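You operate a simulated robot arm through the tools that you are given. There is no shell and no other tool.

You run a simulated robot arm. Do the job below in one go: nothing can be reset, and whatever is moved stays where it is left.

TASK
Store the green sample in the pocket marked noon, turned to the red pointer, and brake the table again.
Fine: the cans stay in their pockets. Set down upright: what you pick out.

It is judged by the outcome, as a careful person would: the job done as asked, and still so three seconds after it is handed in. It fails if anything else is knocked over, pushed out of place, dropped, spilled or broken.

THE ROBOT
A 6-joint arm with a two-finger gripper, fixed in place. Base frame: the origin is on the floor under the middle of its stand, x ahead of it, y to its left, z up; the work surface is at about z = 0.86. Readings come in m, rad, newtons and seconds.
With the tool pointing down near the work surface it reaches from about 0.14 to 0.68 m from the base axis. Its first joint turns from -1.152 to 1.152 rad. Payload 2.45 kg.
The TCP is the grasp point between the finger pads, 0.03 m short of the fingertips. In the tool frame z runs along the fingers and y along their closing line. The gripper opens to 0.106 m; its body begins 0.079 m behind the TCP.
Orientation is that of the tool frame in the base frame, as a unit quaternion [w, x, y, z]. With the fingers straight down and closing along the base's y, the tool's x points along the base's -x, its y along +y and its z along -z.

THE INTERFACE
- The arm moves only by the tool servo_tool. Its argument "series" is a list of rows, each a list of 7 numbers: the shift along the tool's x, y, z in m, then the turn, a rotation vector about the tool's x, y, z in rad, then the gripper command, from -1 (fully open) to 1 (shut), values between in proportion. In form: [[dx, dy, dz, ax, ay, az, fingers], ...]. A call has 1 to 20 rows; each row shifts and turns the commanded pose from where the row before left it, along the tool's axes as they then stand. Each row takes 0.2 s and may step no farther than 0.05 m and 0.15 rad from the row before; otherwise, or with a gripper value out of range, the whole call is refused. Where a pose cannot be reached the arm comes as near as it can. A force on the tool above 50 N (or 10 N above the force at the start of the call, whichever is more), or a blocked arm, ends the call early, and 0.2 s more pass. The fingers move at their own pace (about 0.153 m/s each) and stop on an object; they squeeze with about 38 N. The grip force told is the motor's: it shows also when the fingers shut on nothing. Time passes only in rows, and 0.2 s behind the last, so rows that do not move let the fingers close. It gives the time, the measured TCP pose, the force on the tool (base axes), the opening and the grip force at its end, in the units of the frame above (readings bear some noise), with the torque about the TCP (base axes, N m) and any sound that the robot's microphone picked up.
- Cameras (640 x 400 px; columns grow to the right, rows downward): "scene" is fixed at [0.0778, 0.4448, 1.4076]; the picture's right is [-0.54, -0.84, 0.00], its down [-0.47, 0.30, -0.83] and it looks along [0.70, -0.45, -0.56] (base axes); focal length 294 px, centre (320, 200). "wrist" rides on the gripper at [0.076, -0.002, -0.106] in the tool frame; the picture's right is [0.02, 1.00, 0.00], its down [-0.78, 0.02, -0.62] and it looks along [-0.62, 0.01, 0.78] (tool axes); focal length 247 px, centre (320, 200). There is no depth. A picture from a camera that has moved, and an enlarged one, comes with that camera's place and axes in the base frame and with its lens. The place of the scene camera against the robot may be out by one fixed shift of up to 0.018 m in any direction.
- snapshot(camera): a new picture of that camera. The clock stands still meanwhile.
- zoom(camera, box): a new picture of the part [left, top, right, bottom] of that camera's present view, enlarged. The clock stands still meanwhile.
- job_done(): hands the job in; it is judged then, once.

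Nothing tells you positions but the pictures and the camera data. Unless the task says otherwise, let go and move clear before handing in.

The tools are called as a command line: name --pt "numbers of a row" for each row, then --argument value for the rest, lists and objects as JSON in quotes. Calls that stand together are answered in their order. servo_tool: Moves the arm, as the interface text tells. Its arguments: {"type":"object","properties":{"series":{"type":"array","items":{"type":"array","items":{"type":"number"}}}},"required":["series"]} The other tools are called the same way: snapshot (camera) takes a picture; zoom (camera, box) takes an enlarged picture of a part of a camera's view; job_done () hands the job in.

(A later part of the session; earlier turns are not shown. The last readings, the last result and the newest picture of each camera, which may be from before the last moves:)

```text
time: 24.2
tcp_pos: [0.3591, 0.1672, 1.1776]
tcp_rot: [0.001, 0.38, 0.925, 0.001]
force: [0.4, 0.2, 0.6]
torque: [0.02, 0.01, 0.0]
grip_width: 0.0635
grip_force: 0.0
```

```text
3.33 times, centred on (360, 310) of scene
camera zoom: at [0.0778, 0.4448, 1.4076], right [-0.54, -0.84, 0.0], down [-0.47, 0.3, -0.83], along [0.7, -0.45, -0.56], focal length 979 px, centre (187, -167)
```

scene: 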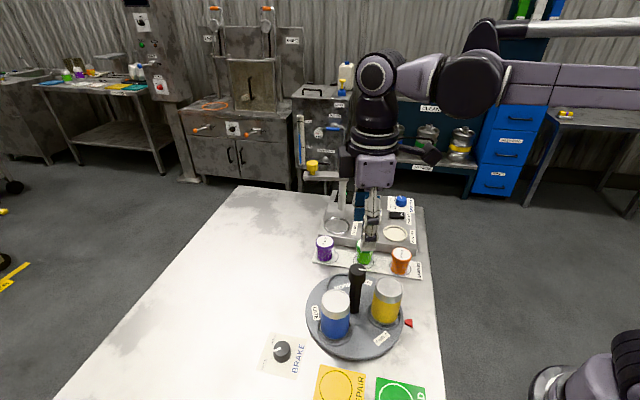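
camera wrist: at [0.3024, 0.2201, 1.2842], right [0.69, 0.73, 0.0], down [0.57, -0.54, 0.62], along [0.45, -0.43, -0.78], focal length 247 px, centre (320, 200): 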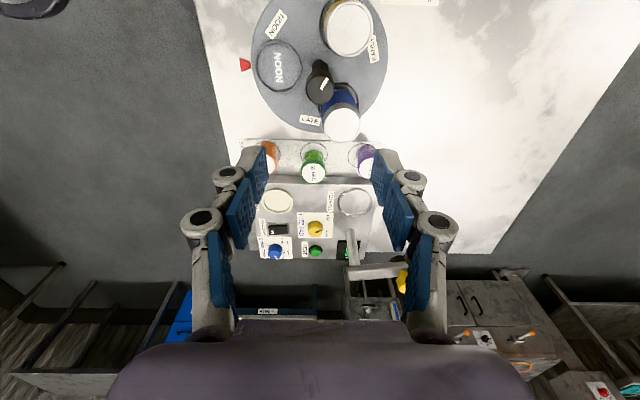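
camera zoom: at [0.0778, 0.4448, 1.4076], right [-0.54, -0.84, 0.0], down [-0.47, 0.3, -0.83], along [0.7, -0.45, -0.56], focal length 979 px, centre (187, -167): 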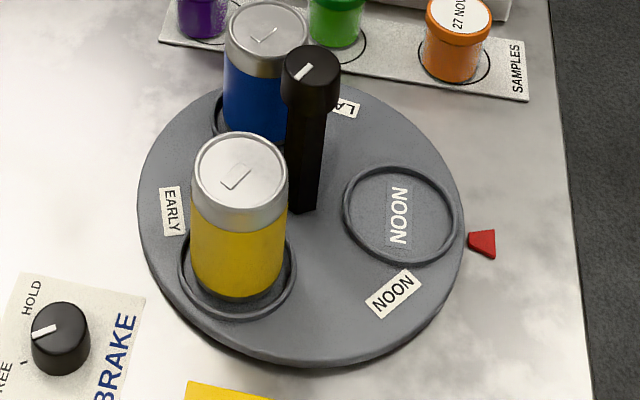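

Released cleanly, the cans still stand in their pockets. Zooming in on the table to measure the angle between pocket and pointer.

zoom --camera "wrist" --box '[230, 0, 400, 145]'

zoom --camera "wrist" --box '[230, 30, 320, 110]'

```text
2.76 times, centred on (315, 72) of wrist
camera zoom: at [0.3024, 0.2201, 1.2842], right [0.69, 0.73, 0.0], down [0.57, -0.54, 0.62], along [0.45, -0.43, -0.78], focal length 681 px, centre (334, 552)
```

zoom: 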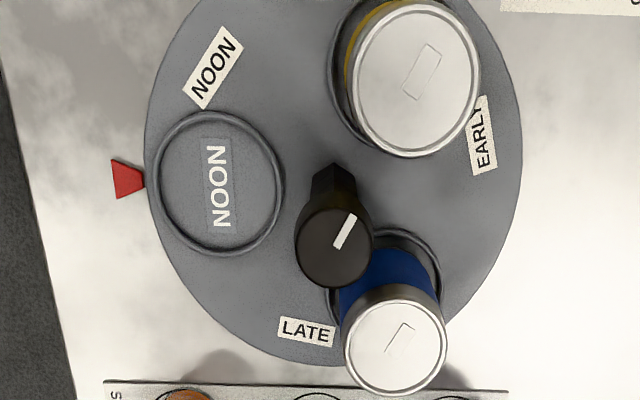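

```text
5.00 times, centred on (275, 70) of wrist
camera zoom: at [0.3024, 0.2201, 1.2842], right [0.69, 0.73, 0.0], down [0.57, -0.54, 0.62], along [0.45, -0.43, -0.78], focal length 1235 px, centre (545, 850)
```

zoom: 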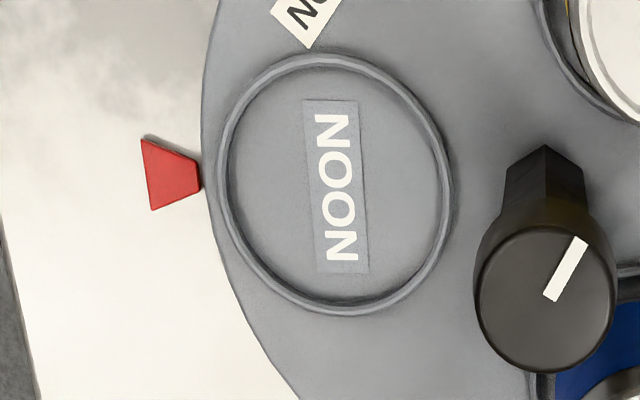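

Measured from this clean view, the noon pocket's bearing is about −134.5° and the pointer's about −135°, so the table is lined up within a degree. I'll now set the brake back to HOLD before placing the jar: return over the brake knob.

servo_tool --pt "0 0 0 0 0 -0.13 -0.2" --pt "0 0 0 0 0 -0.13 -0.2" --pt "0 0 0 0 0 -0.13 -0.2" --pt "0 0 0 0 0 -0.13 -0.2" --pt "0 0 0 0 0 -0.13 -0.2" --pt "0 0 0 0 0 -0.13 -0.2" --pt "0 0.0417 0 0 0 0 -0.2" --pt "0 0.0417 0 0 0 0 -0.2" --pt "0 0.0417 0 0 0 0 -0.2" --pt "0 0.0417 0 0 0 0 -0.2" --pt "0 0 0.039 0 0 0 -0.2" --pt "0 0 0.039 0 0 0 -0.2" --pt "0 0 0.039 0 0 0 -0.2" --pt "0 0 0.039 0 0 0 -0.2" --pt "0 0 0 0 0 0 -0.2"

snapshot --camera "wrist"

snapshot --camera "scene"

```text
time: 27.4
tcp_pos: [0.3574, 0.3349, 1.0207]
tcp_rot: [0.001, 0.0, 1.0, 0.001]
force: [0.7, 0.0, -0.2]
torque: [-0.02, -0.02, -0.03]
grip_width: 0.0632
grip_force: 0.1
```

```text
taken
camera wrist: at [0.28, 0.3338, 1.127], right [-0.02, 1.0, 0.0], down [0.78, 0.02, 0.62], along [0.62, 0.01, -0.78], focal length 247 px, centre (320, 200)
```

wrist: 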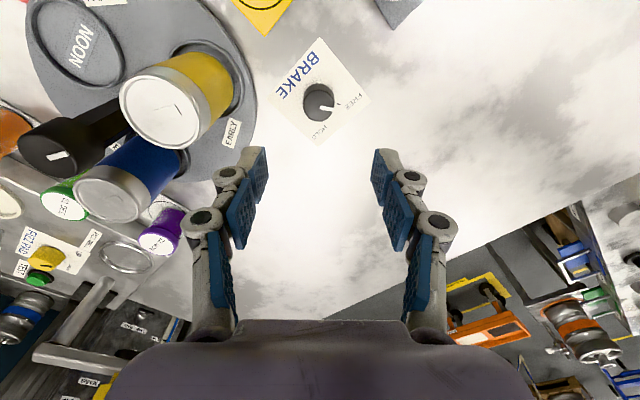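

```text
taken
```

scene: 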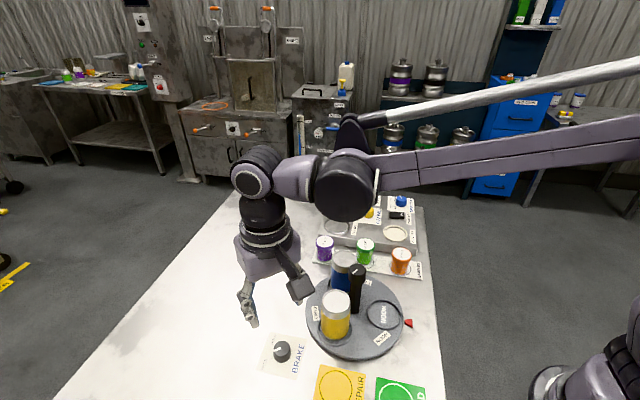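

Over the brake knob again, aligned. Descending with fingers straddling it, then closing.

servo_tool --pt "-0.001 -0.0008 0.04 0 0 0 -0.2" --pt "0 0 0.04 0 0 0 -0.2" --pt "0 0 0.025 0 0 0 -0.2" --pt "0 0 0.017 0 0 0 -0.2" --pt "0 0 0 0 0 0 -0.2" --pt "0 0 0 0 0 0 0.2" --pt "0 0 0 0 0 0 0.6" --pt "0 0 0 0 0 0 1" --pt "0 0 0 0 0 0 1"

zoom --camera "wrist" --box '[220, 60, 420, 240]'

```text
time: 29.4
tcp_pos: [0.3574, 0.3331, 0.8997]
tcp_rot: [0.001, -0.001, 1.0, 0.001]
force: [1.7, 6.1, -0.6]
torque: [0.19, 0.02, -0.04]
grip_width: 0.0313
grip_force: 45.2
```

```text
2.22 times, centred on (320, 150) of wrist
camera zoom: at [0.2815, 0.3325, 1.0055], right [-0.02, 1.0, 0.0], down [0.78, 0.02, 0.62], along [0.62, 0.02, -0.78], focal length 549 px, centre (320, 311)
```

zoom: 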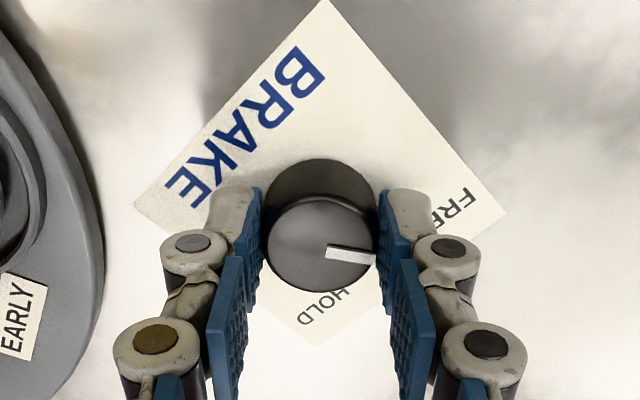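

Gripped. Turning the knob 70° clockwise back to HOLD.

servo_tool --pt "0 0 0 0 0 0.122 1" --pt "0 0 0 0 0 0.122 1" --pt "0 0 0 0 0 0.122 1" --pt "0 0 0 0 0 0.122 1" --pt "0 0 0 0 0 0.122 1" --pt "0 0 0 0 0 0.122 1" --pt "0 0 0 0 0 0.122 1" --pt "0 0 0 0 0 0.122 1" --pt "0 0 0 0 0 0.122 1" --pt "0 0 0 0 0 0.122 1" --pt "0 0 0 0 0 0 1"

zoom --camera "wrist" --box '[220, 60, 420, 240]'

```text
time: 31.8
tcp_pos: [0.3586, 0.3347, 0.8991]
tcp_rot: [0.001, 0.573, 0.819, 0.001]
force: [-2.9, 10.5, -17.0]
torque: [0.08, -0.08, 0.02]
grip_width: 0.0311
grip_force: 44.9
```

```text
2.22 times, centred on (320, 150) of wrist
camera zoom: at [0.3307, 0.406, 1.0059], right [0.93, 0.36, 0.0], down [0.28, -0.73, 0.62], along [0.23, -0.58, -0.78], focal length 549 px, centre (320, 311)
```

zoom: 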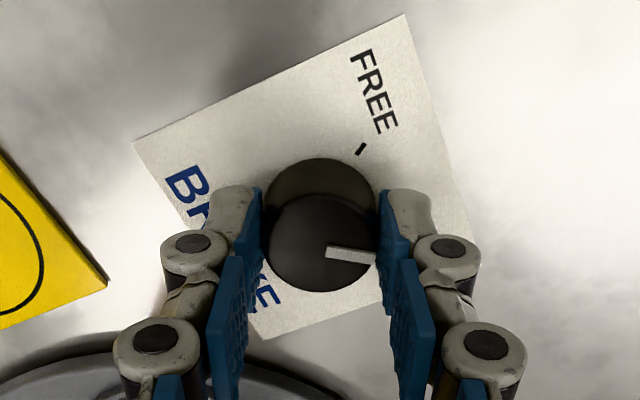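

The mark is back toward HOLD. Opening and lifting to verify the mark and the table.

servo_tool --pt "0 0 0 0 0 0 -0.2" --pt "0 0 0 0 0 0 -0.2" --pt "0 0 -0.03 0 0 0 -0.2" --pt "0 0 -0.045 0 0 0 -0.2" --pt "0 0 -0.045 0 0 0 -0.2" --pt "0 0 -0.045 0 0 0 -0.2" --pt "0 0 -0.045 0 0 0 -0.2" --pt "0 0 -0.045 0 0 0 -0.2" --pt "0 0 0 0 0 0 -0.2"

zoom --camera "wrist" --box '[270, 40, 370, 130]'

zoom --camera "scene" --box '[250, 240, 430, 380]'

snapshot --camera "wrist"

```text
time: 33.8
tcp_pos: [0.3583, 0.3324, 1.1547]
tcp_rot: [0.0, 0.573, 0.82, 0.001]
force: [-0.1, 0.0, 0.6]
torque: [-0.01, 0.0, 0.04]
grip_width: 0.0635
grip_force: 0.1
```

```text
4.44 times, centred on (320, 85) of wrist
camera zoom: at [0.3303, 0.4047, 1.2616], right [0.93, 0.36, 0.0], down [0.28, -0.73, 0.62], along [0.23, -0.58, -0.78], focal length 1098 px, centre (320, 711)
```

zoom: 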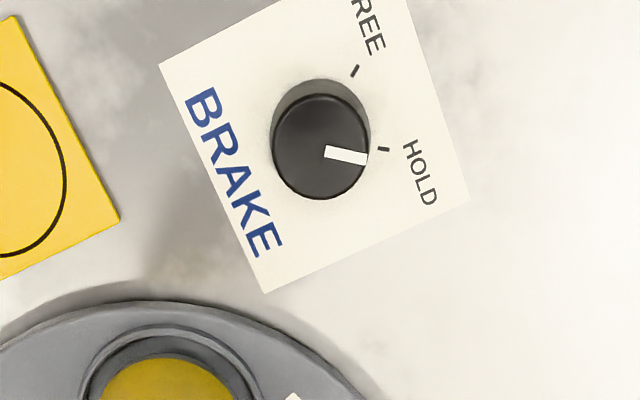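

```text
2.86 times, centred on (340, 310) of scene
camera zoom: at [0.0778, 0.4448, 1.4076], right [-0.54, -0.84, 0.0], down [-0.47, 0.3, -0.83], along [0.7, -0.45, -0.56], focal length 839 px, centre (263, -114)
```

zoom: 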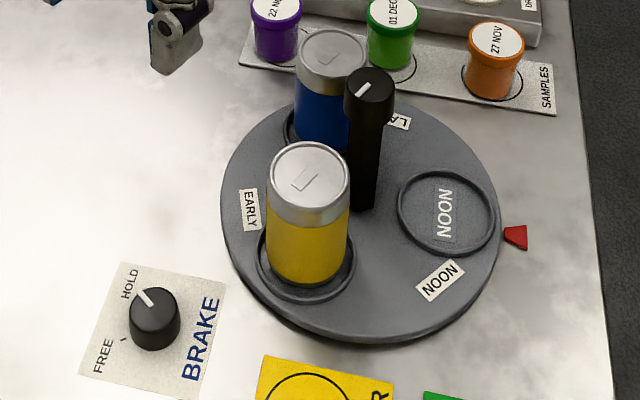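

```text
taken
camera wrist: at [0.3303, 0.4047, 1.2616], right [0.93, 0.36, 0.0], down [0.28, -0.73, 0.62], along [0.23, -0.58, -0.78], focal length 247 px, centre (320, 200)
```

wrist: 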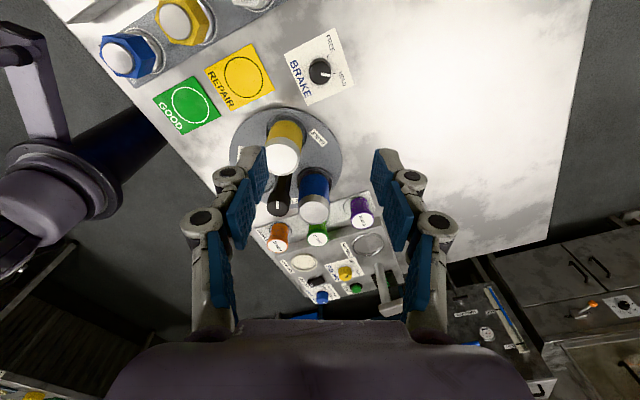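

The brake is back on HOLD (mark at its tick, as at the start), with the noon pocket at the pointer. Next I go over the green jar near (0.453, 0.058), with the closing line along the rack row (45°), to look at it closely.

servo_tool --pt "0 0 0 0 0 -0.145 -0.2" --pt "0 0 0 0 0 -0.145 -0.2" --pt "0 0 0 0 0 -0.146 -0.2" --pt "-0.0373 -0.0181 0 0 0 0 -0.2" --pt "-0.0373 -0.0181 0 0 0 0 -0.2" --pt "-0.0373 -0.0181 0 0 0 0 -0.2" --pt "-0.0373 -0.0181 0 0 0 0 -0.2" --pt "-0.0373 -0.0181 0 0 0 0 -0.2" --pt "-0.0373 -0.0181 0 0 0 0 -0.2" --pt "-0.0373 -0.0181 0 0 0 0 -0.2" --pt "0 0 0.03 0 0 0 -0.2" --pt "0 0 0 0 0 0 -0.2"

snapshot --camera "wrist"

snapshot --camera "scene"

```text
time: 36.4
tcp_pos: [0.4537, 0.0606, 1.124]
tcp_rot: [0.0, 0.382, 0.924, 0.001]
force: [0.3, 0.5, 0.1]
torque: [0.01, -0.02, 0.01]
grip_width: 0.0637
grip_force: 0.0
```

```text
taken
camera wrist: at [0.3986, 0.113, 1.2309], right [0.69, 0.72, 0.0], down [0.57, -0.54, 0.62], along [0.45, -0.43, -0.78], focal length 247 px, centre (320, 200)
```

wrist: 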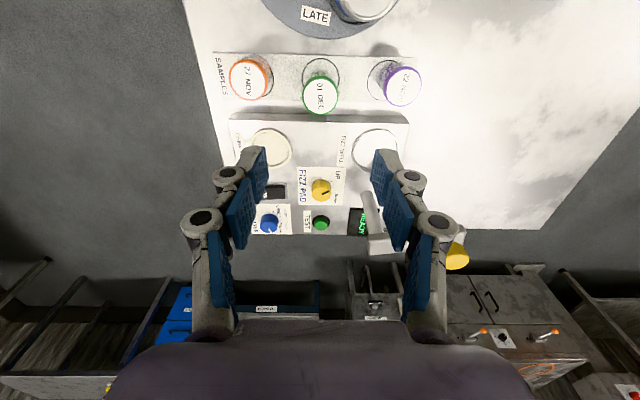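

```text
taken
```

scene: 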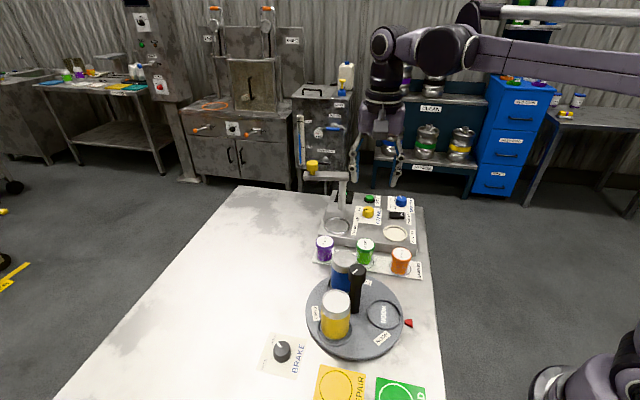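

The jars and the machine's tower are in view. I'll zoom to fix the green jar's position and height.

zoom --camera "wrist" --box '[270, 40, 370, 130]'

zoom --camera "wrist" --box '[200, 30, 480, 280]'

zoom --camera "scene" --box '[300, 150, 440, 290]'

```text
4.44 times, centred on (320, 85) of wrist
camera zoom: at [0.3986, 0.113, 1.2309], right [0.69, 0.72, 0.0], down [0.57, -0.54, 0.62], along [0.45, -0.43, -0.78], focal length 1098 px, centre (320, 711)
```

zoom: 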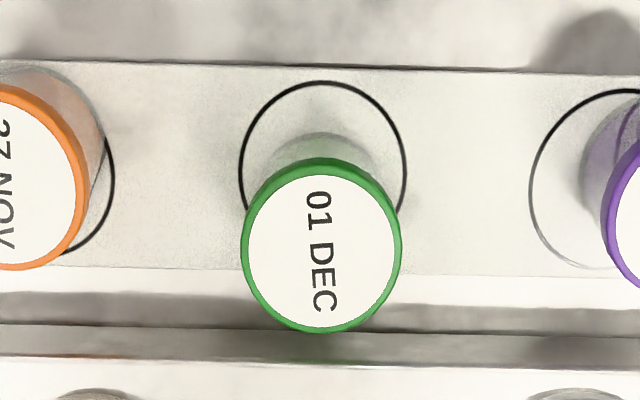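

```text
1.60 times, centred on (340, 155) of wrist
camera zoom: at [0.3986, 0.113, 1.2309], right [0.69, 0.72, 0.0], down [0.57, -0.54, 0.62], along [0.45, -0.43, -0.78], focal length 395 px, centre (288, 272)
```

zoom: 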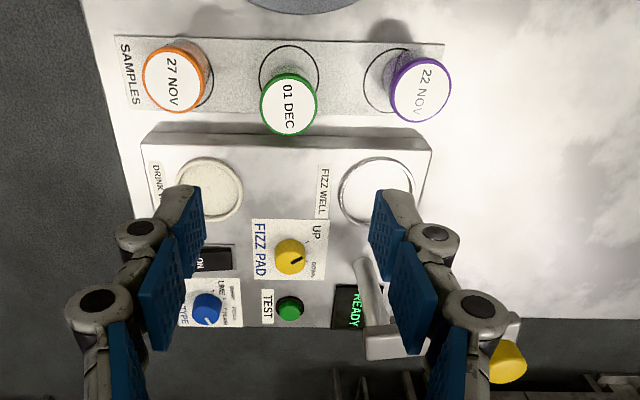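

```text
2.86 times, centred on (370, 220) of scene
camera zoom: at [0.0778, 0.4448, 1.4076], right [-0.54, -0.84, 0.0], down [-0.47, 0.3, -0.83], along [0.7, -0.45, -0.56], focal length 839 px, centre (177, 143)
```

zoom: 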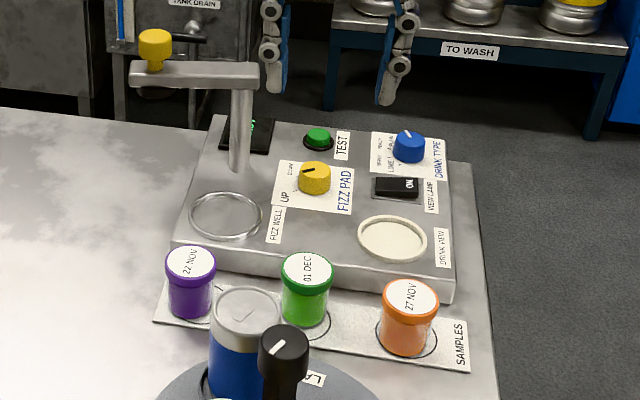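

The green jar's lid centre is at about (0.4646, 0.0512), lid top z ≈ 0.9115, lid ≈ 0.045 wide. I'll centre over it and descend partway to check the alignment.

servo_tool --pt "-0.0143 0.001 0 0 0 0 -0.3" --pt "0 0 0.035 0 0 0 -0.3" --pt "0 0 0.035 0 0 0 -0.3" --pt "0 0 0.035 0 0 0 -0.3" --pt "0 0 0.03 0 0 0 -0.3" --pt "0 0 0 0 0 0 -0.3"

snapshot --camera "wrist"

zoom --camera "scene" --box '[290, 150, 450, 300]'

```text
time: 37.8
tcp_pos: [0.4659, 0.0498, 0.9892]
tcp_rot: [0.0, 0.382, 0.924, 0.001]
force: [-0.2, -0.7, 0.0]
torque: [0.0, 0.03, 0.02]
grip_width: 0.0689
grip_force: 0.1
```

```text
taken
camera wrist: at [0.4097, 0.1031, 1.0954], right [0.69, 0.72, 0.0], down [0.57, -0.54, 0.62], along [0.45, -0.43, -0.78], focal length 247 px, centre (320, 200)
```

wrist: 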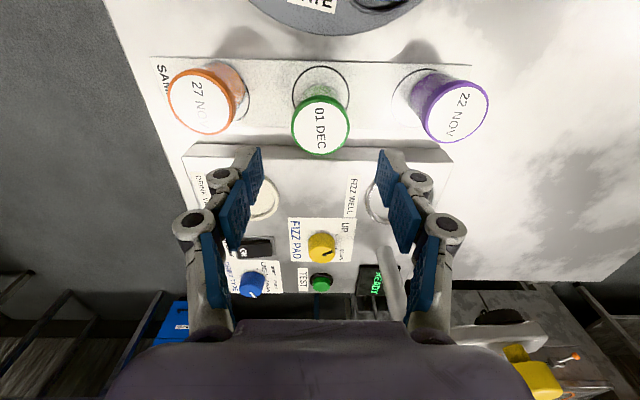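

```text
2.67 times, centred on (370, 225) of scene
camera zoom: at [0.0778, 0.4448, 1.4076], right [-0.54, -0.84, 0.0], down [-0.47, 0.3, -0.83], along [0.7, -0.45, -0.56], focal length 783 px, centre (187, 133)
```

zoom: 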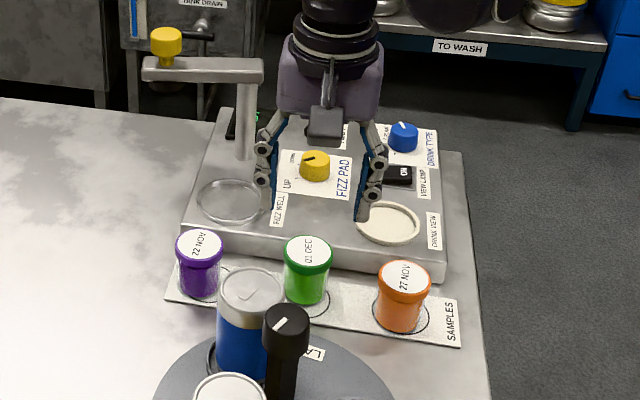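

Still well centred by eye. One more zoom on the lid for exact centring before descending around it.

zoom --camera "wrist" --box '[260, 60, 380, 170]'

zoom --camera "wrist" --box '[160, 50, 500, 260]'

```text
3.64 times, centred on (320, 115) of wrist
camera zoom: at [0.4097, 0.1031, 1.0954], right [0.69, 0.72, 0.0], down [0.57, -0.54, 0.62], along [0.45, -0.43, -0.78], focal length 898 px, centre (320, 509)
```

zoom: 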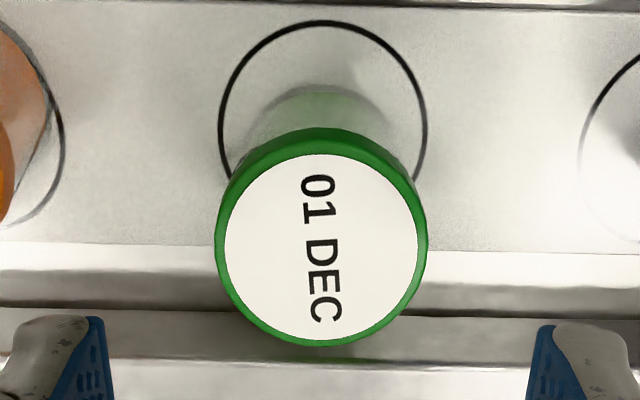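

```text
1.88 times, centred on (330, 155) of wrist
camera zoom: at [0.4097, 0.1031, 1.0954], right [0.69, 0.72, 0.0], down [0.57, -0.54, 0.62], along [0.45, -0.43, -0.78], focal length 465 px, centre (301, 285)
```

zoom: 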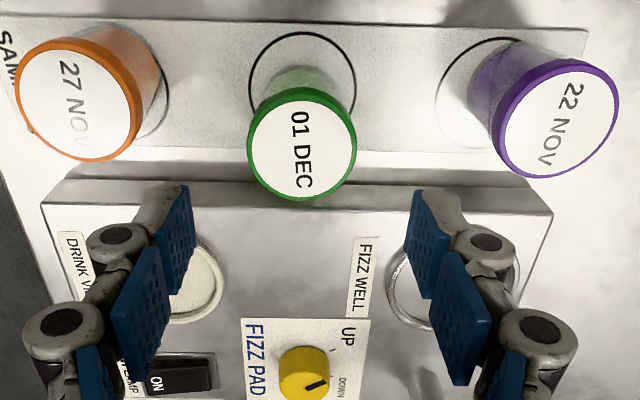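

The lid is centred between the pads to within a millimetre. Descending the rest so that the pads cover the lid, then closing.

servo_tool --pt "0 0 0.03 0 0 0 -0.3" --pt "0 0 0.03 0 0 0 -0.3" --pt "0 0 0.017 0 0 0 -0.3" --pt "0 0 0 0 0 0 -0.3"

snapshot --camera "wrist"

zoom --camera "scene" --box '[290, 180, 450, 300]'

```text
time: 38.8
tcp_pos: [0.465, 0.0487, 0.9125]
tcp_rot: [0.0, 0.382, 0.924, 0.0]
force: [-0.3, -0.9, 0.6]
torque: [0.02, 0.0, 0.01]
grip_width: 0.0688
grip_force: 0.1
```

```text
taken
camera wrist: at [0.4095, 0.1029, 1.0187], right [0.69, 0.72, 0.0], down [0.57, -0.54, 0.62], along [0.45, -0.43, -0.78], focal length 247 px, centre (320, 200)
```

wrist: 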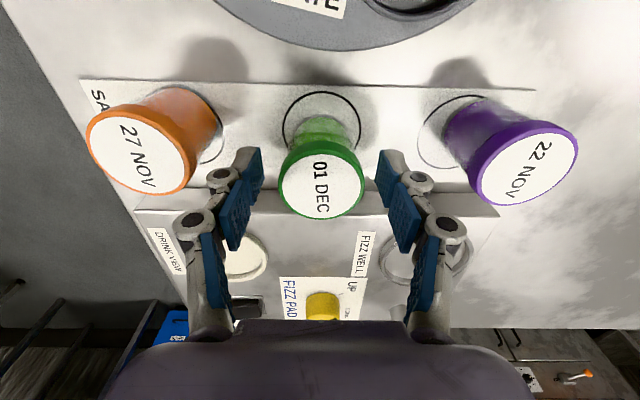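

```text
3.33 times, centred on (370, 240) of scene
camera zoom: at [0.0778, 0.4448, 1.4076], right [-0.54, -0.84, 0.0], down [-0.47, 0.3, -0.83], along [0.7, -0.45, -0.56], focal length 979 px, centre (153, 67)
```

zoom: 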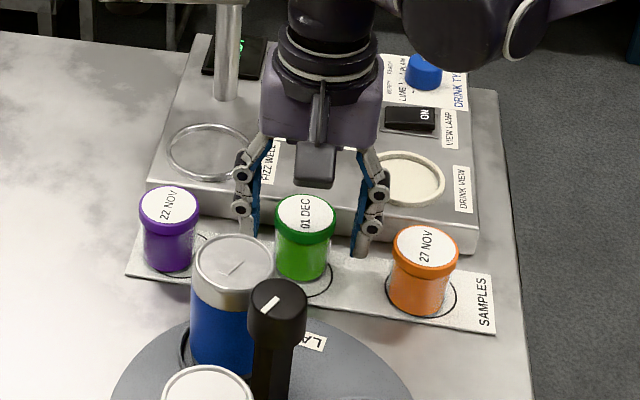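

The TCP projects right onto the lid centre. Closing on the jar.

servo_tool --pt "0 0 0 0 0 0 0.0" --pt "0 0 0 0 0 0 0.4" --pt "0 0 0 0 0 0 1" --pt "0 0 0 0 0 0 1"

snapshot --camera "wrist"

```text
time: 39.8
tcp_pos: [0.465, 0.0497, 0.9135]
tcp_rot: [0.001, 0.382, 0.924, 0.002]
force: [1.1, 1.1, 3.3]
torque: [0.02, 0.03, 0.02]
grip_width: 0.0418
grip_force: 38.2
```

```text
taken
camera wrist: at [0.4095, 0.1029, 1.0191], right [0.69, 0.72, 0.0], down [0.57, -0.54, 0.62], along [0.45, -0.43, -0.78], focal length 247 px, centre (320, 200)
```

wrist: 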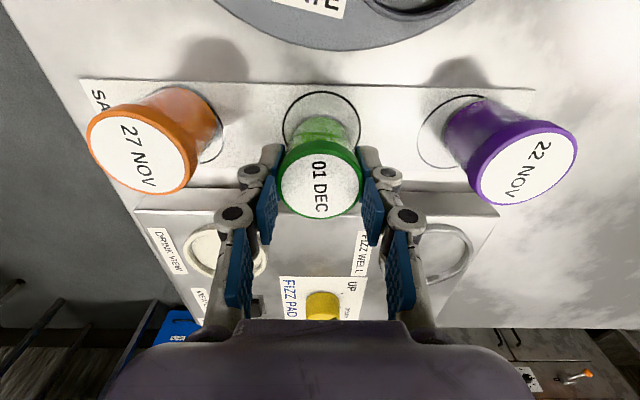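

Gripped at 0.042 with light load. Lifting gently and checking it comes along.

servo_tool --pt "0 0 -0.01 0 0 0 1" --pt "0 0 -0.02 0 0 0 1" --pt "0 0 -0.03 0 0 0 1" --pt "0 0 -0.04 0 0 0 1" --pt "0 0 -0.04 0 0 0 1" --pt "0 0 -0.04 0 0 0 1" --pt "0 0 -0.02 0 0 0 1" --pt "0 0 0 0 0 0 1"

snapshot --camera "wrist"

snapshot --camera "scene"

```text
time: 41.6
tcp_pos: [0.4653, 0.0511, 1.1139]
tcp_rot: [0.001, 0.382, 0.924, 0.001]
force: [-1.5, 0.4, -1.5]
torque: [-0.01, 0.03, -0.02]
grip_width: 0.0415
grip_force: 38.4
```

```text
taken
camera wrist: at [0.4097, 0.1033, 1.2204], right [0.69, 0.72, 0.0], down [0.57, -0.54, 0.62], along [0.45, -0.43, -0.78], focal length 247 px, centre (320, 200)
```

wrist: 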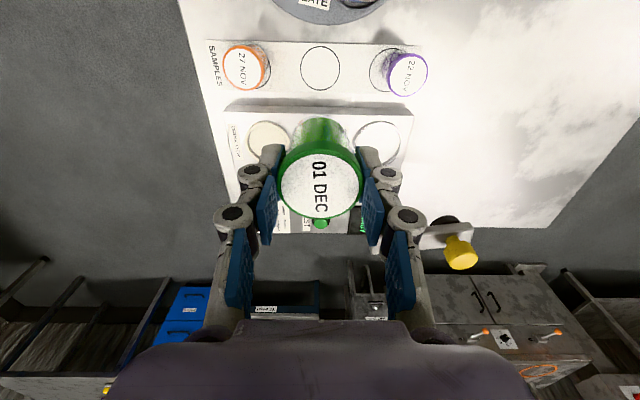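

```text
taken
```

scene: 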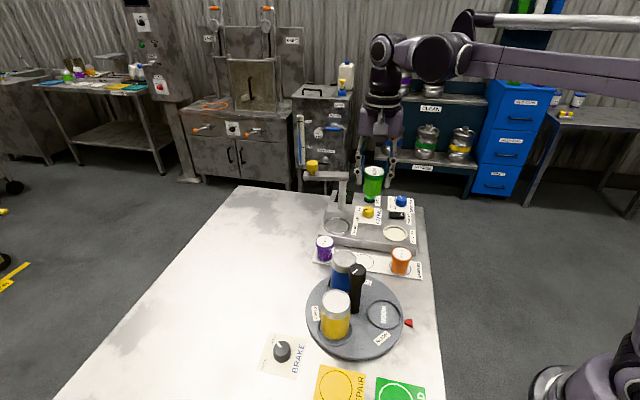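

The jar came up cleanly and the rack neighbours are untouched. I'll turn the wrist so the fingers will straddle tangentially at the noon pocket (camera side away from the post), and carry it at height over the pocket at about (0.314, 0.1247).

servo_tool --pt "0 0 0 0 0 -0.131 1" --pt "0 0 0 0 0 -0.131 1" --pt "0 0 0 0 0 -0.131 1" --pt "0 0 0 0 0 -0.131 1" --pt "0 0 0 0 0 -0.131 1" --pt "0 0 0 0 0 -0.131 1" --pt "0 0 0 0 0 -0.131 1" --pt "0 0 0 0 0 -0.131 1" --pt "0 0 0 0 0 -0.131 1" --pt "0 0 0 0 0 -0.131 1" --pt "0 0 0 0 0 -0.131 1" --pt "0 0 0 0 0 -0.131 1" --pt "0.011 0.0317 0 0 0 0 1" --pt "0.011 0.0317 0 0 0 0 1" --pt "0.011 0.0317 0 0 0 0 1" --pt "0.011 0.0317 0 0 0 0 1" --pt "0.011 0.0317 0 0 0 0 1" --pt "0 0 0 0 0 0 1"

snapshot --camera "wrist"

snapshot --camera "scene"

```text
time: 45.4
tcp_pos: [0.3127, 0.1224, 1.1125]
tcp_rot: [0.002, -0.384, 0.923, 0.0]
force: [-1.0, -0.6, -0.9]
torque: [0.0, 0.0, 0.0]
grip_width: 0.0413
grip_force: 38.3
```

```text
taken
camera wrist: at [0.2596, 0.0685, 1.2186], right [-0.72, 0.69, 0.0], down [0.54, 0.57, 0.62], along [0.43, 0.45, -0.78], focal length 247 px, centre (320, 200)
```

wrist: 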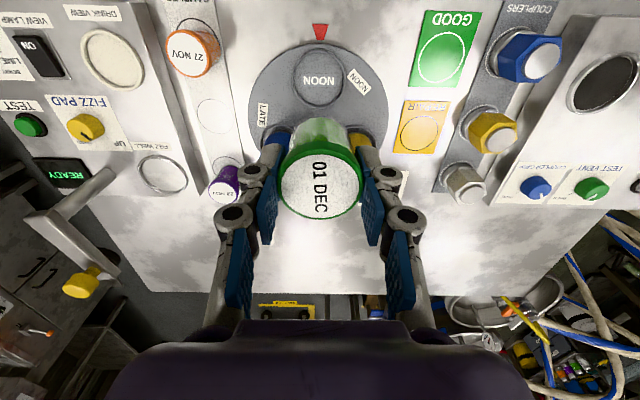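

```text
taken
```

scene: 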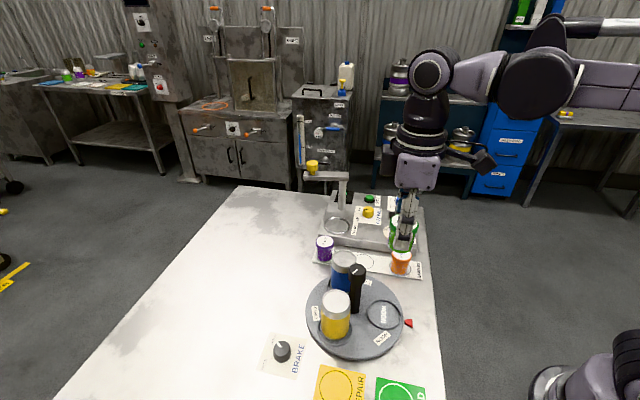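

The pocket and pointer are straight ahead in the wrist view, nicely collinear. Zooming in to fix the pocket centre before lowering.

zoom --camera "wrist" --box '[240, 15, 400, 155]'

zoom --camera "scene" --box '[300, 200, 440, 360]'

```text
2.86 times, centred on (320, 85) of wrist
camera zoom: at [0.2596, 0.0685, 1.2186], right [-0.72, 0.69, 0.0], down [0.54, 0.57, 0.62], along [0.43, 0.45, -0.78], focal length 706 px, centre (320, 529)
```

zoom: 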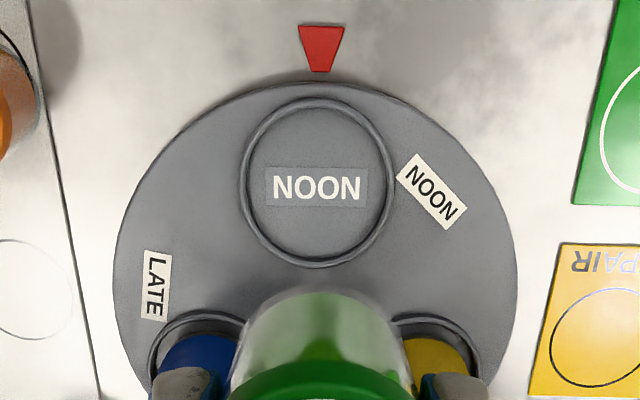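

```text
2.50 times, centred on (370, 280) of scene
camera zoom: at [0.0778, 0.4448, 1.4076], right [-0.54, -0.84, 0.0], down [-0.47, 0.3, -0.83], along [0.7, -0.45, -0.56], focal length 734 px, centre (195, 0)
```

zoom: 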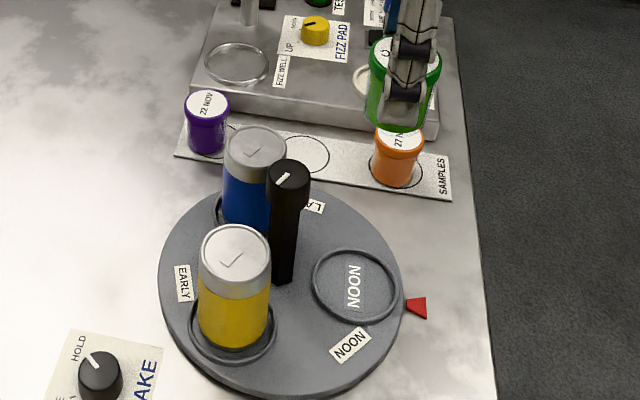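

Pocket centre reads about (0.314, 0.123), 1–2 mm from the present axis. I'll make that small correction and lower to about z = 0.96, then look again.

servo_tool --pt "-0.001 -0.001 0.03 0 0 0 1" --pt "0 0 0.04 0 0 0 1" --pt "0 0 0.04 0 0 0 1" --pt "0 0 0.03 0 0 0 1" --pt "0 0 0.0125 0 0 0 1" --pt "0 0 0 0 0 0 1"

snapshot --camera "wrist"

zoom --camera "scene" --box '[300, 220, 440, 360]'

```text
time: 46.8
tcp_pos: [0.3155, 0.1226, 0.9585]
tcp_rot: [0.001, -0.385, 0.923, 0.001]
force: [-0.1, 0.0, -0.8]
torque: [0.0, 0.02, 0.01]
grip_width: 0.0414
grip_force: 38.1
```

```text
taken
camera wrist: at [0.2623, 0.068, 1.0657], right [-0.73, 0.69, 0.0], down [0.54, 0.57, 0.62], along [0.43, 0.45, -0.78], focal length 247 px, centre (320, 200)
```

wrist: 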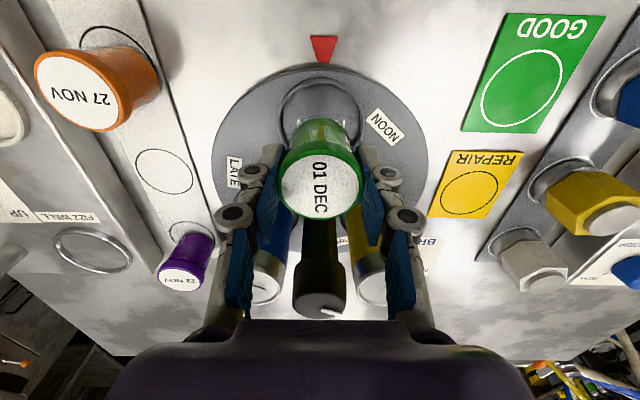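

```text
2.86 times, centred on (370, 290) of scene
camera zoom: at [0.0778, 0.4448, 1.4076], right [-0.54, -0.84, 0.0], down [-0.47, 0.3, -0.83], along [0.7, -0.45, -0.56], focal length 839 px, centre (177, -57)
```

zoom: 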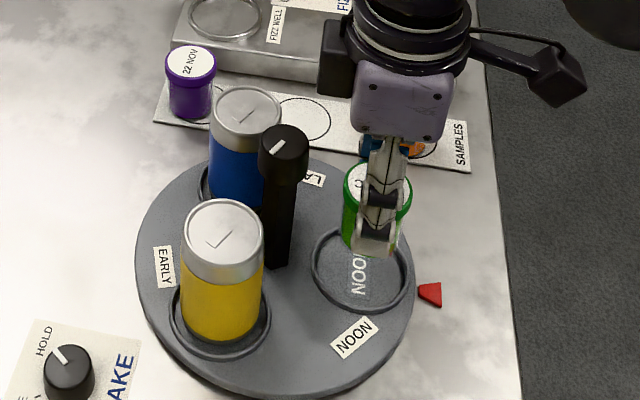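

The jar is over the pocket, still about 2–3 cm up. A closer look from the scene camera to judge the lateral alignment and the clearance to the post.

zoom --camera "scene" --box '[375, 260, 425, 340]'

zoom --camera "wrist" --box '[240, 30, 400, 170]'

zoom --camera "wrist" --box '[200, 120, 440, 330]'

```text
5.00 times, centred on (400, 300) of scene
camera zoom: at [0.0778, 0.4448, 1.4076], right [-0.54, -0.84, 0.0], down [-0.47, 0.3, -0.83], along [0.7, -0.45, -0.56], focal length 1469 px, centre (-80, -300)
```

zoom: 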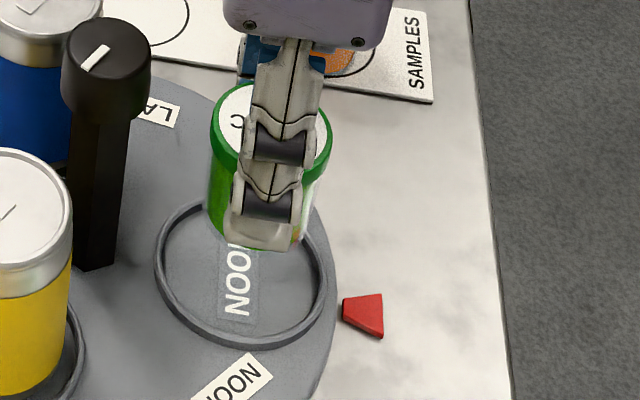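

```text
2.86 times, centred on (320, 100) of wrist
camera zoom: at [0.2623, 0.068, 1.0657], right [-0.73, 0.69, 0.0], down [0.54, 0.57, 0.62], along [0.43, 0.45, -0.78], focal length 706 px, centre (320, 486)
```

zoom: 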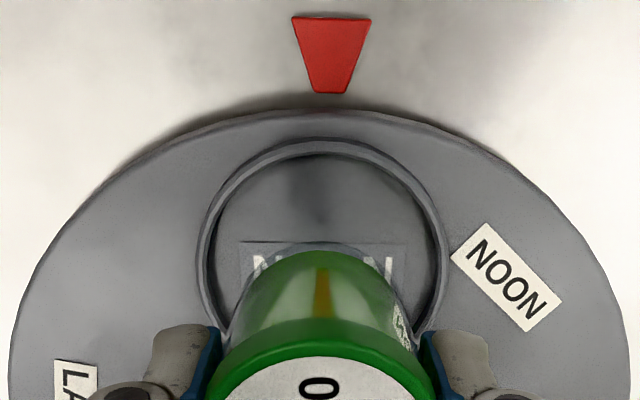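

```text
1.90 times, centred on (320, 225) of wrist
camera zoom: at [0.2623, 0.068, 1.0657], right [-0.73, 0.69, 0.0], down [0.54, 0.57, 0.62], along [0.43, 0.45, -0.78], focal length 470 px, centre (320, 152)
```

zoom: 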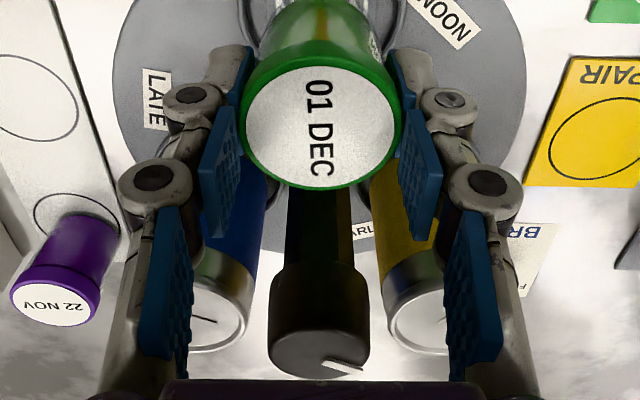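

Both views agree the jar is within about 3 mm of the pocket centre, with ~9 mm of slack, and the hand clears the post. Lowering slowly now, watching the force.

servo_tool --pt "0 0 0.007 0 0 0 1" --pt "0 0 0.006 0 0 0 1" --pt "0 0 0.004 0 0 0 1" --pt "0 0 0 0 0 0 1"

zoom --camera "scene" --box '[335, 240, 435, 340]'

```text
time: 47.8
tcp_pos: [0.3151, 0.1237, 0.9434]
tcp_rot: [0.001, -0.385, 0.923, 0.001]
force: [-0.3, -0.3, -0.2]
torque: [0.0, 0.01, 0.0]
grip_width: 0.0414
grip_force: 37.9
```

```text
4.00 times, centred on (385, 290) of scene
camera zoom: at [0.0778, 0.4448, 1.4076], right [-0.54, -0.84, 0.0], down [-0.47, 0.3, -0.83], along [0.7, -0.45, -0.56], focal length 1175 px, centre (60, -160)
```

zoom: 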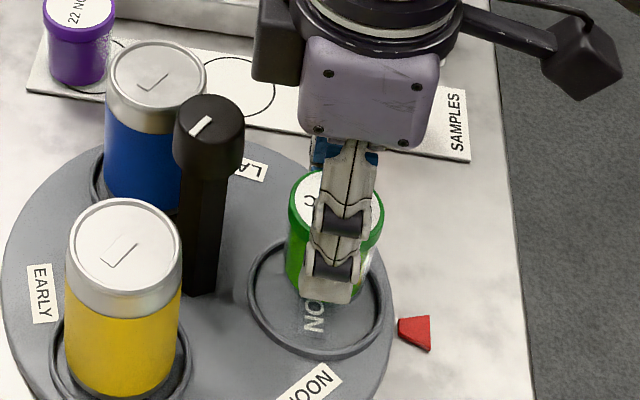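

No contact yet; the body will still clear the post top by about 15 mm at the expected set-down height. Continuing down in small steps.

servo_tool --pt "0 0 0.003 0 0 0 1" --pt "0 0 0.002 0 0 0 1" --pt "0 0 0.002 0 0 0 1" --pt "0 0 0 0 0 0 1"

zoom --camera "scene" --box '[335, 240, 435, 340]'

```text
time: 48.8
tcp_pos: [0.3159, 0.1223, 0.9347]
tcp_rot: [0.001, -0.385, 0.923, 0.0]
force: [0.1, 0.3, -0.9]
torque: [-0.01, -0.02, -0.01]
grip_width: 0.0412
grip_force: 38.1
```

```text
4.00 times, centred on (385, 290) of scene
camera zoom: at [0.0778, 0.4448, 1.4076], right [-0.54, -0.84, 0.0], down [-0.47, 0.3, -0.83], along [0.7, -0.45, -0.56], focal length 1175 px, centre (60, -160)
```

zoom: 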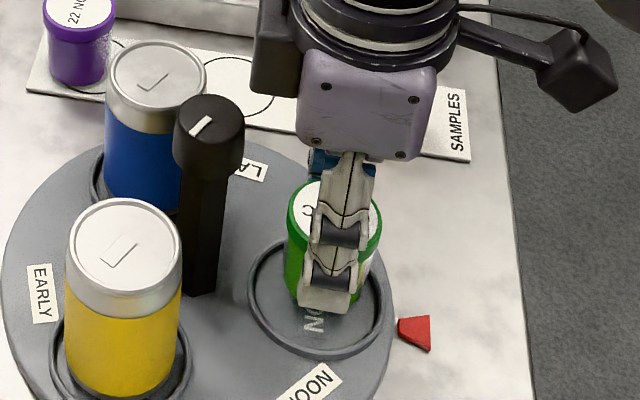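

Still free, and the jar is inside the ring. Continuing at 1 mm per step.

servo_tool --pt "0 0 0.001 0 0 0 1" --pt "0 0 0.001 0 0 0 1" --pt "0 0 0.001 0 0 0 1" --pt "0 0 0.001 0 0 0 1" --pt "0 0 0 0 0 0 1"

```text
time: 50.0
tcp_pos: [0.3165, 0.1243, 0.9312]
tcp_rot: [0.001, -0.384, 0.923, 0.0]
force: [0.1, 0.7, -0.7]
torque: [-0.01, 0.01, 0.05]
grip_width: 0.0411
grip_force: 38.0
```

No contact yet at jar bottom ≈ 0.880. Continuing down slowly.

servo_tool --pt "0 0 0.001 0 0 0 1" --pt "0 0 0.001 0 0 0 1" --pt "0 0 0.001 0 0 0 1" --pt "0 0 0 0 0 0 1"

zoom --camera "scene" --box '[335, 240, 435, 340]'

```text
time: 51.0
tcp_pos: [0.3158, 0.1235, 0.9279]
tcp_rot: [0.001, -0.385, 0.923, 0.001]
force: [0.2, 0.3, -1.0]
torque: [0.0, 0.0, -0.01]
grip_width: 0.0411
grip_force: 38.0
```

```text
4.00 times, centred on (385, 290) of scene
camera zoom: at [0.0778, 0.4448, 1.4076], right [-0.54, -0.84, 0.0], down [-0.47, 0.3, -0.83], along [0.7, -0.45, -0.56], focal length 1175 px, centre (60, -160)
```

zoom: 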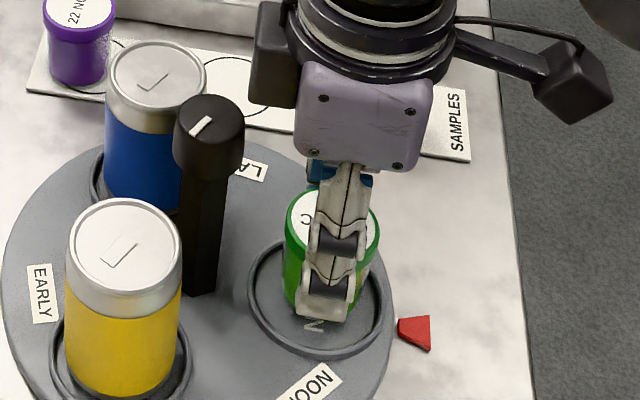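

Still no contact; the pocket floor must be slightly recessed. Continuing with 1 mm steps.

servo_tool --pt "0 0 0.001 0 0 0 1" --pt "0 0 0.001 0 0 0 1" --pt "0 0 0.001 0 0 0 1" --pt "0 0 0 0 0 0 1"

```text
time: 52.0
tcp_pos: [0.3146, 0.1229, 0.9243]
tcp_rot: [0.001, -0.384, 0.923, 0.001]
force: [0.1, -0.3, -0.7]
torque: [-0.01, 0.03, 0.0]
grip_width: 0.041
grip_force: 37.8
```

servo_tool --pt "0 0 0.001 0 0 0 1" --pt "0 0 0.001 0 0 0 1" --pt "0 0 0 0 0 0 1"

zoom --camera "scene" --box '[335, 240, 435, 340]'

zoom --camera "wrist" --box '[220, 40, 420, 220]'

```text
time: 52.8
tcp_pos: [0.3162, 0.1231, 0.923]
tcp_rot: [0.001, -0.384, 0.923, 0.0]
force: [1.4, 0.1, -0.2]
torque: [0.0, -0.01, -0.02]
grip_width: 0.0412
grip_force: 38.0
```

```text
4.00 times, centred on (385, 290) of scene
camera zoom: at [0.0778, 0.4448, 1.4076], right [-0.54, -0.84, 0.0], down [-0.47, 0.3, -0.83], along [0.7, -0.45, -0.56], focal length 1175 px, centre (60, -160)
```

zoom: 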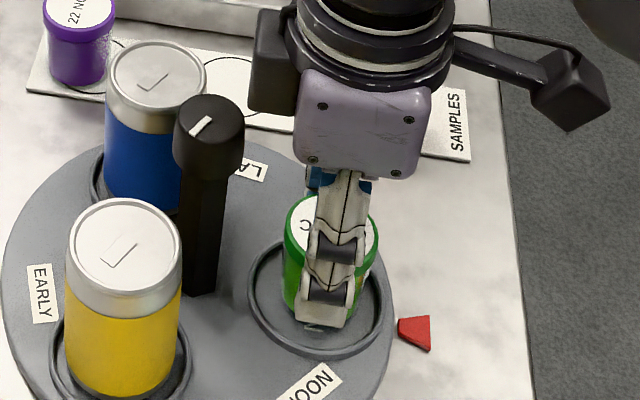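

```text
2.22 times, centred on (320, 130) of wrist
camera zoom: at [0.2623, 0.068, 1.0301], right [-0.73, 0.69, 0.0], down [0.54, 0.57, 0.62], along [0.43, 0.45, -0.78], focal length 549 px, centre (320, 356)
```

zoom: 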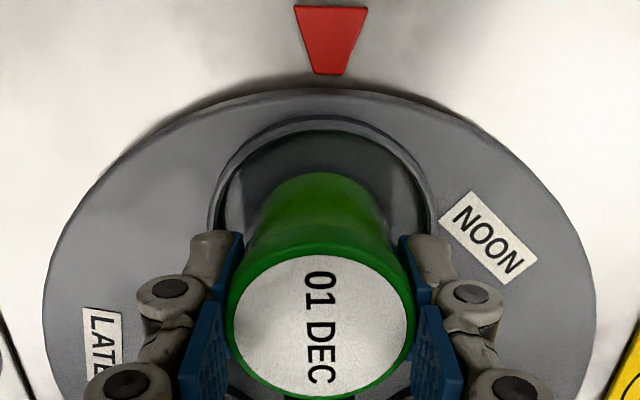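

The jar is centred within the ring and the hand still has several mm above the post. Continuing 1 mm at a time until I feel the floor.

servo_tool --pt "0 0 0.001 0 0 0 1" --pt "0 0 0.001 0 0 0 1" --pt "0 0 0 0 0 0 1"

```text
time: 53.6
tcp_pos: [0.3151, 0.1226, 0.9215]
tcp_rot: [0.001, -0.384, 0.923, 0.0]
force: [0.3, 0.7, -1.2]
torque: [0.02, -0.02, 0.02]
grip_width: 0.0409
grip_force: 37.8
```

servo_tool --pt "0 0 0.001 0 0 0 1" --pt "0 0 0.001 0 0 0 1" --pt "0 0 0 0 0 0 1"

zoom --camera "scene" --box '[345, 240, 425, 340]'

snapshot --camera "wrist"

```text
time: 54.4
tcp_pos: [0.3155, 0.123, 0.9195]
tcp_rot: [0.001, -0.386, 0.923, 0.0]
force: [-1.8, -0.4, 25.7]
torque: [-0.05, 0.16, 0.11]
grip_width: 0.041
grip_force: 37.9
```

```text
4.00 times, centred on (385, 290) of scene
camera zoom: at [0.0775, 0.4447, 1.4076], right [-0.54, -0.84, 0.0], down [-0.47, 0.3, -0.83], along [0.7, -0.45, -0.56], focal length 1175 px, centre (60, -160)
```

zoom: 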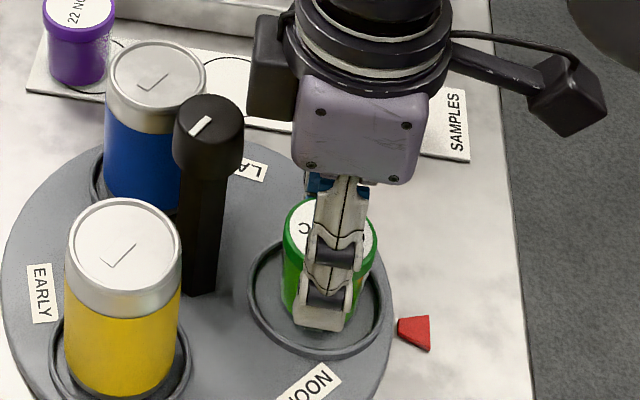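

```text
taken
camera wrist: at [0.2625, 0.068, 1.0264], right [-0.73, 0.69, 0.0], down [0.54, 0.57, 0.62], along [0.43, 0.45, -0.78], focal length 247 px, centre (320, 200)
```

wrist: 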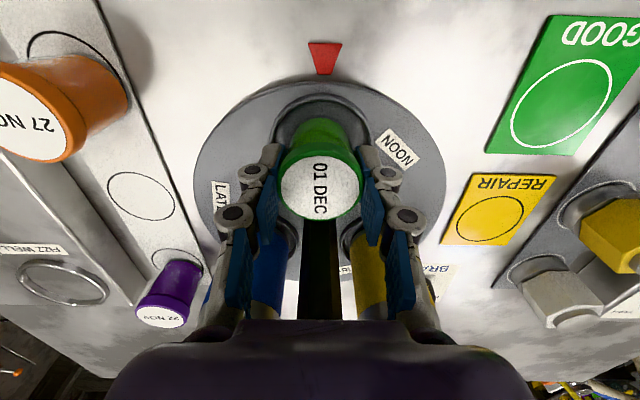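

Contact is felt: 26 N straight up with almost no torque, so it is the jar resting on the pocket floor (not the hand on the post). I'll ease off 1 mm, then open and rise straight up.

servo_tool --pt "0 0 -0.001 0 0 0 1" --pt "0 0 0 0 0 0 0.1" --pt "0 0 0 0 0 0 -0.2" --pt "0 0 0 0 0 0 -0.4" --pt "0 0 0 0 0 0 -0.4"

snapshot --camera "wrist"

zoom --camera "scene" --box '[345, 240, 425, 340]'

```text
time: 55.6
tcp_pos: [0.3148, 0.1214, 0.9213]
tcp_rot: [0.0, -0.384, 0.923, -0.001]
force: [0.1, 1.2, -0.3]
torque: [0.0, 0.04, -0.03]
grip_width: 0.0743
grip_force: 0.1
```

```text
taken
camera wrist: at [0.2625, 0.068, 1.027], right [-0.73, 0.69, 0.0], down [0.54, 0.57, 0.62], along [0.43, 0.45, -0.78], focal length 247 px, centre (320, 200)
```

wrist: 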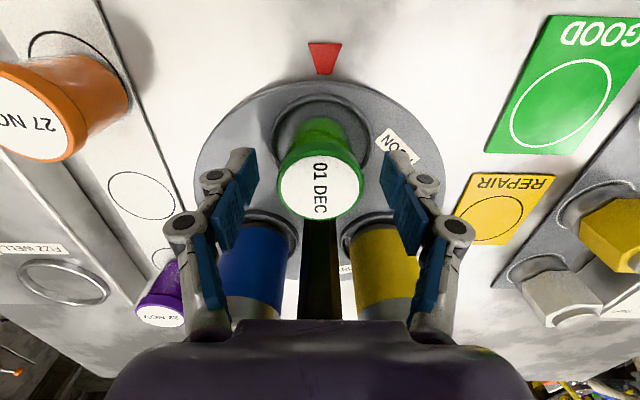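

```text
4.00 times, centred on (385, 290) of scene
camera zoom: at [0.0778, 0.4448, 1.4076], right [-0.54, -0.84, 0.0], down [-0.47, 0.3, -0.83], along [0.7, -0.45, -0.56], focal length 1175 px, centre (60, -160)
```

zoom: 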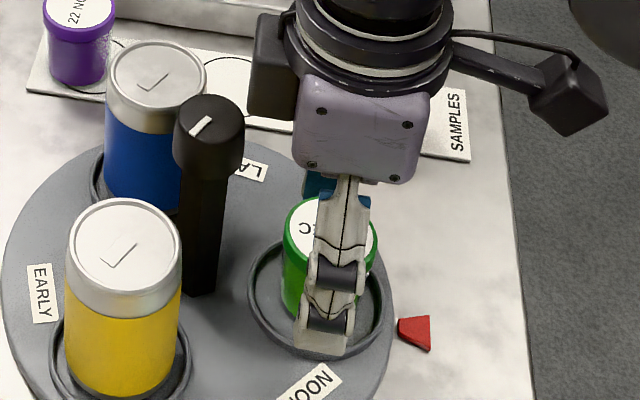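

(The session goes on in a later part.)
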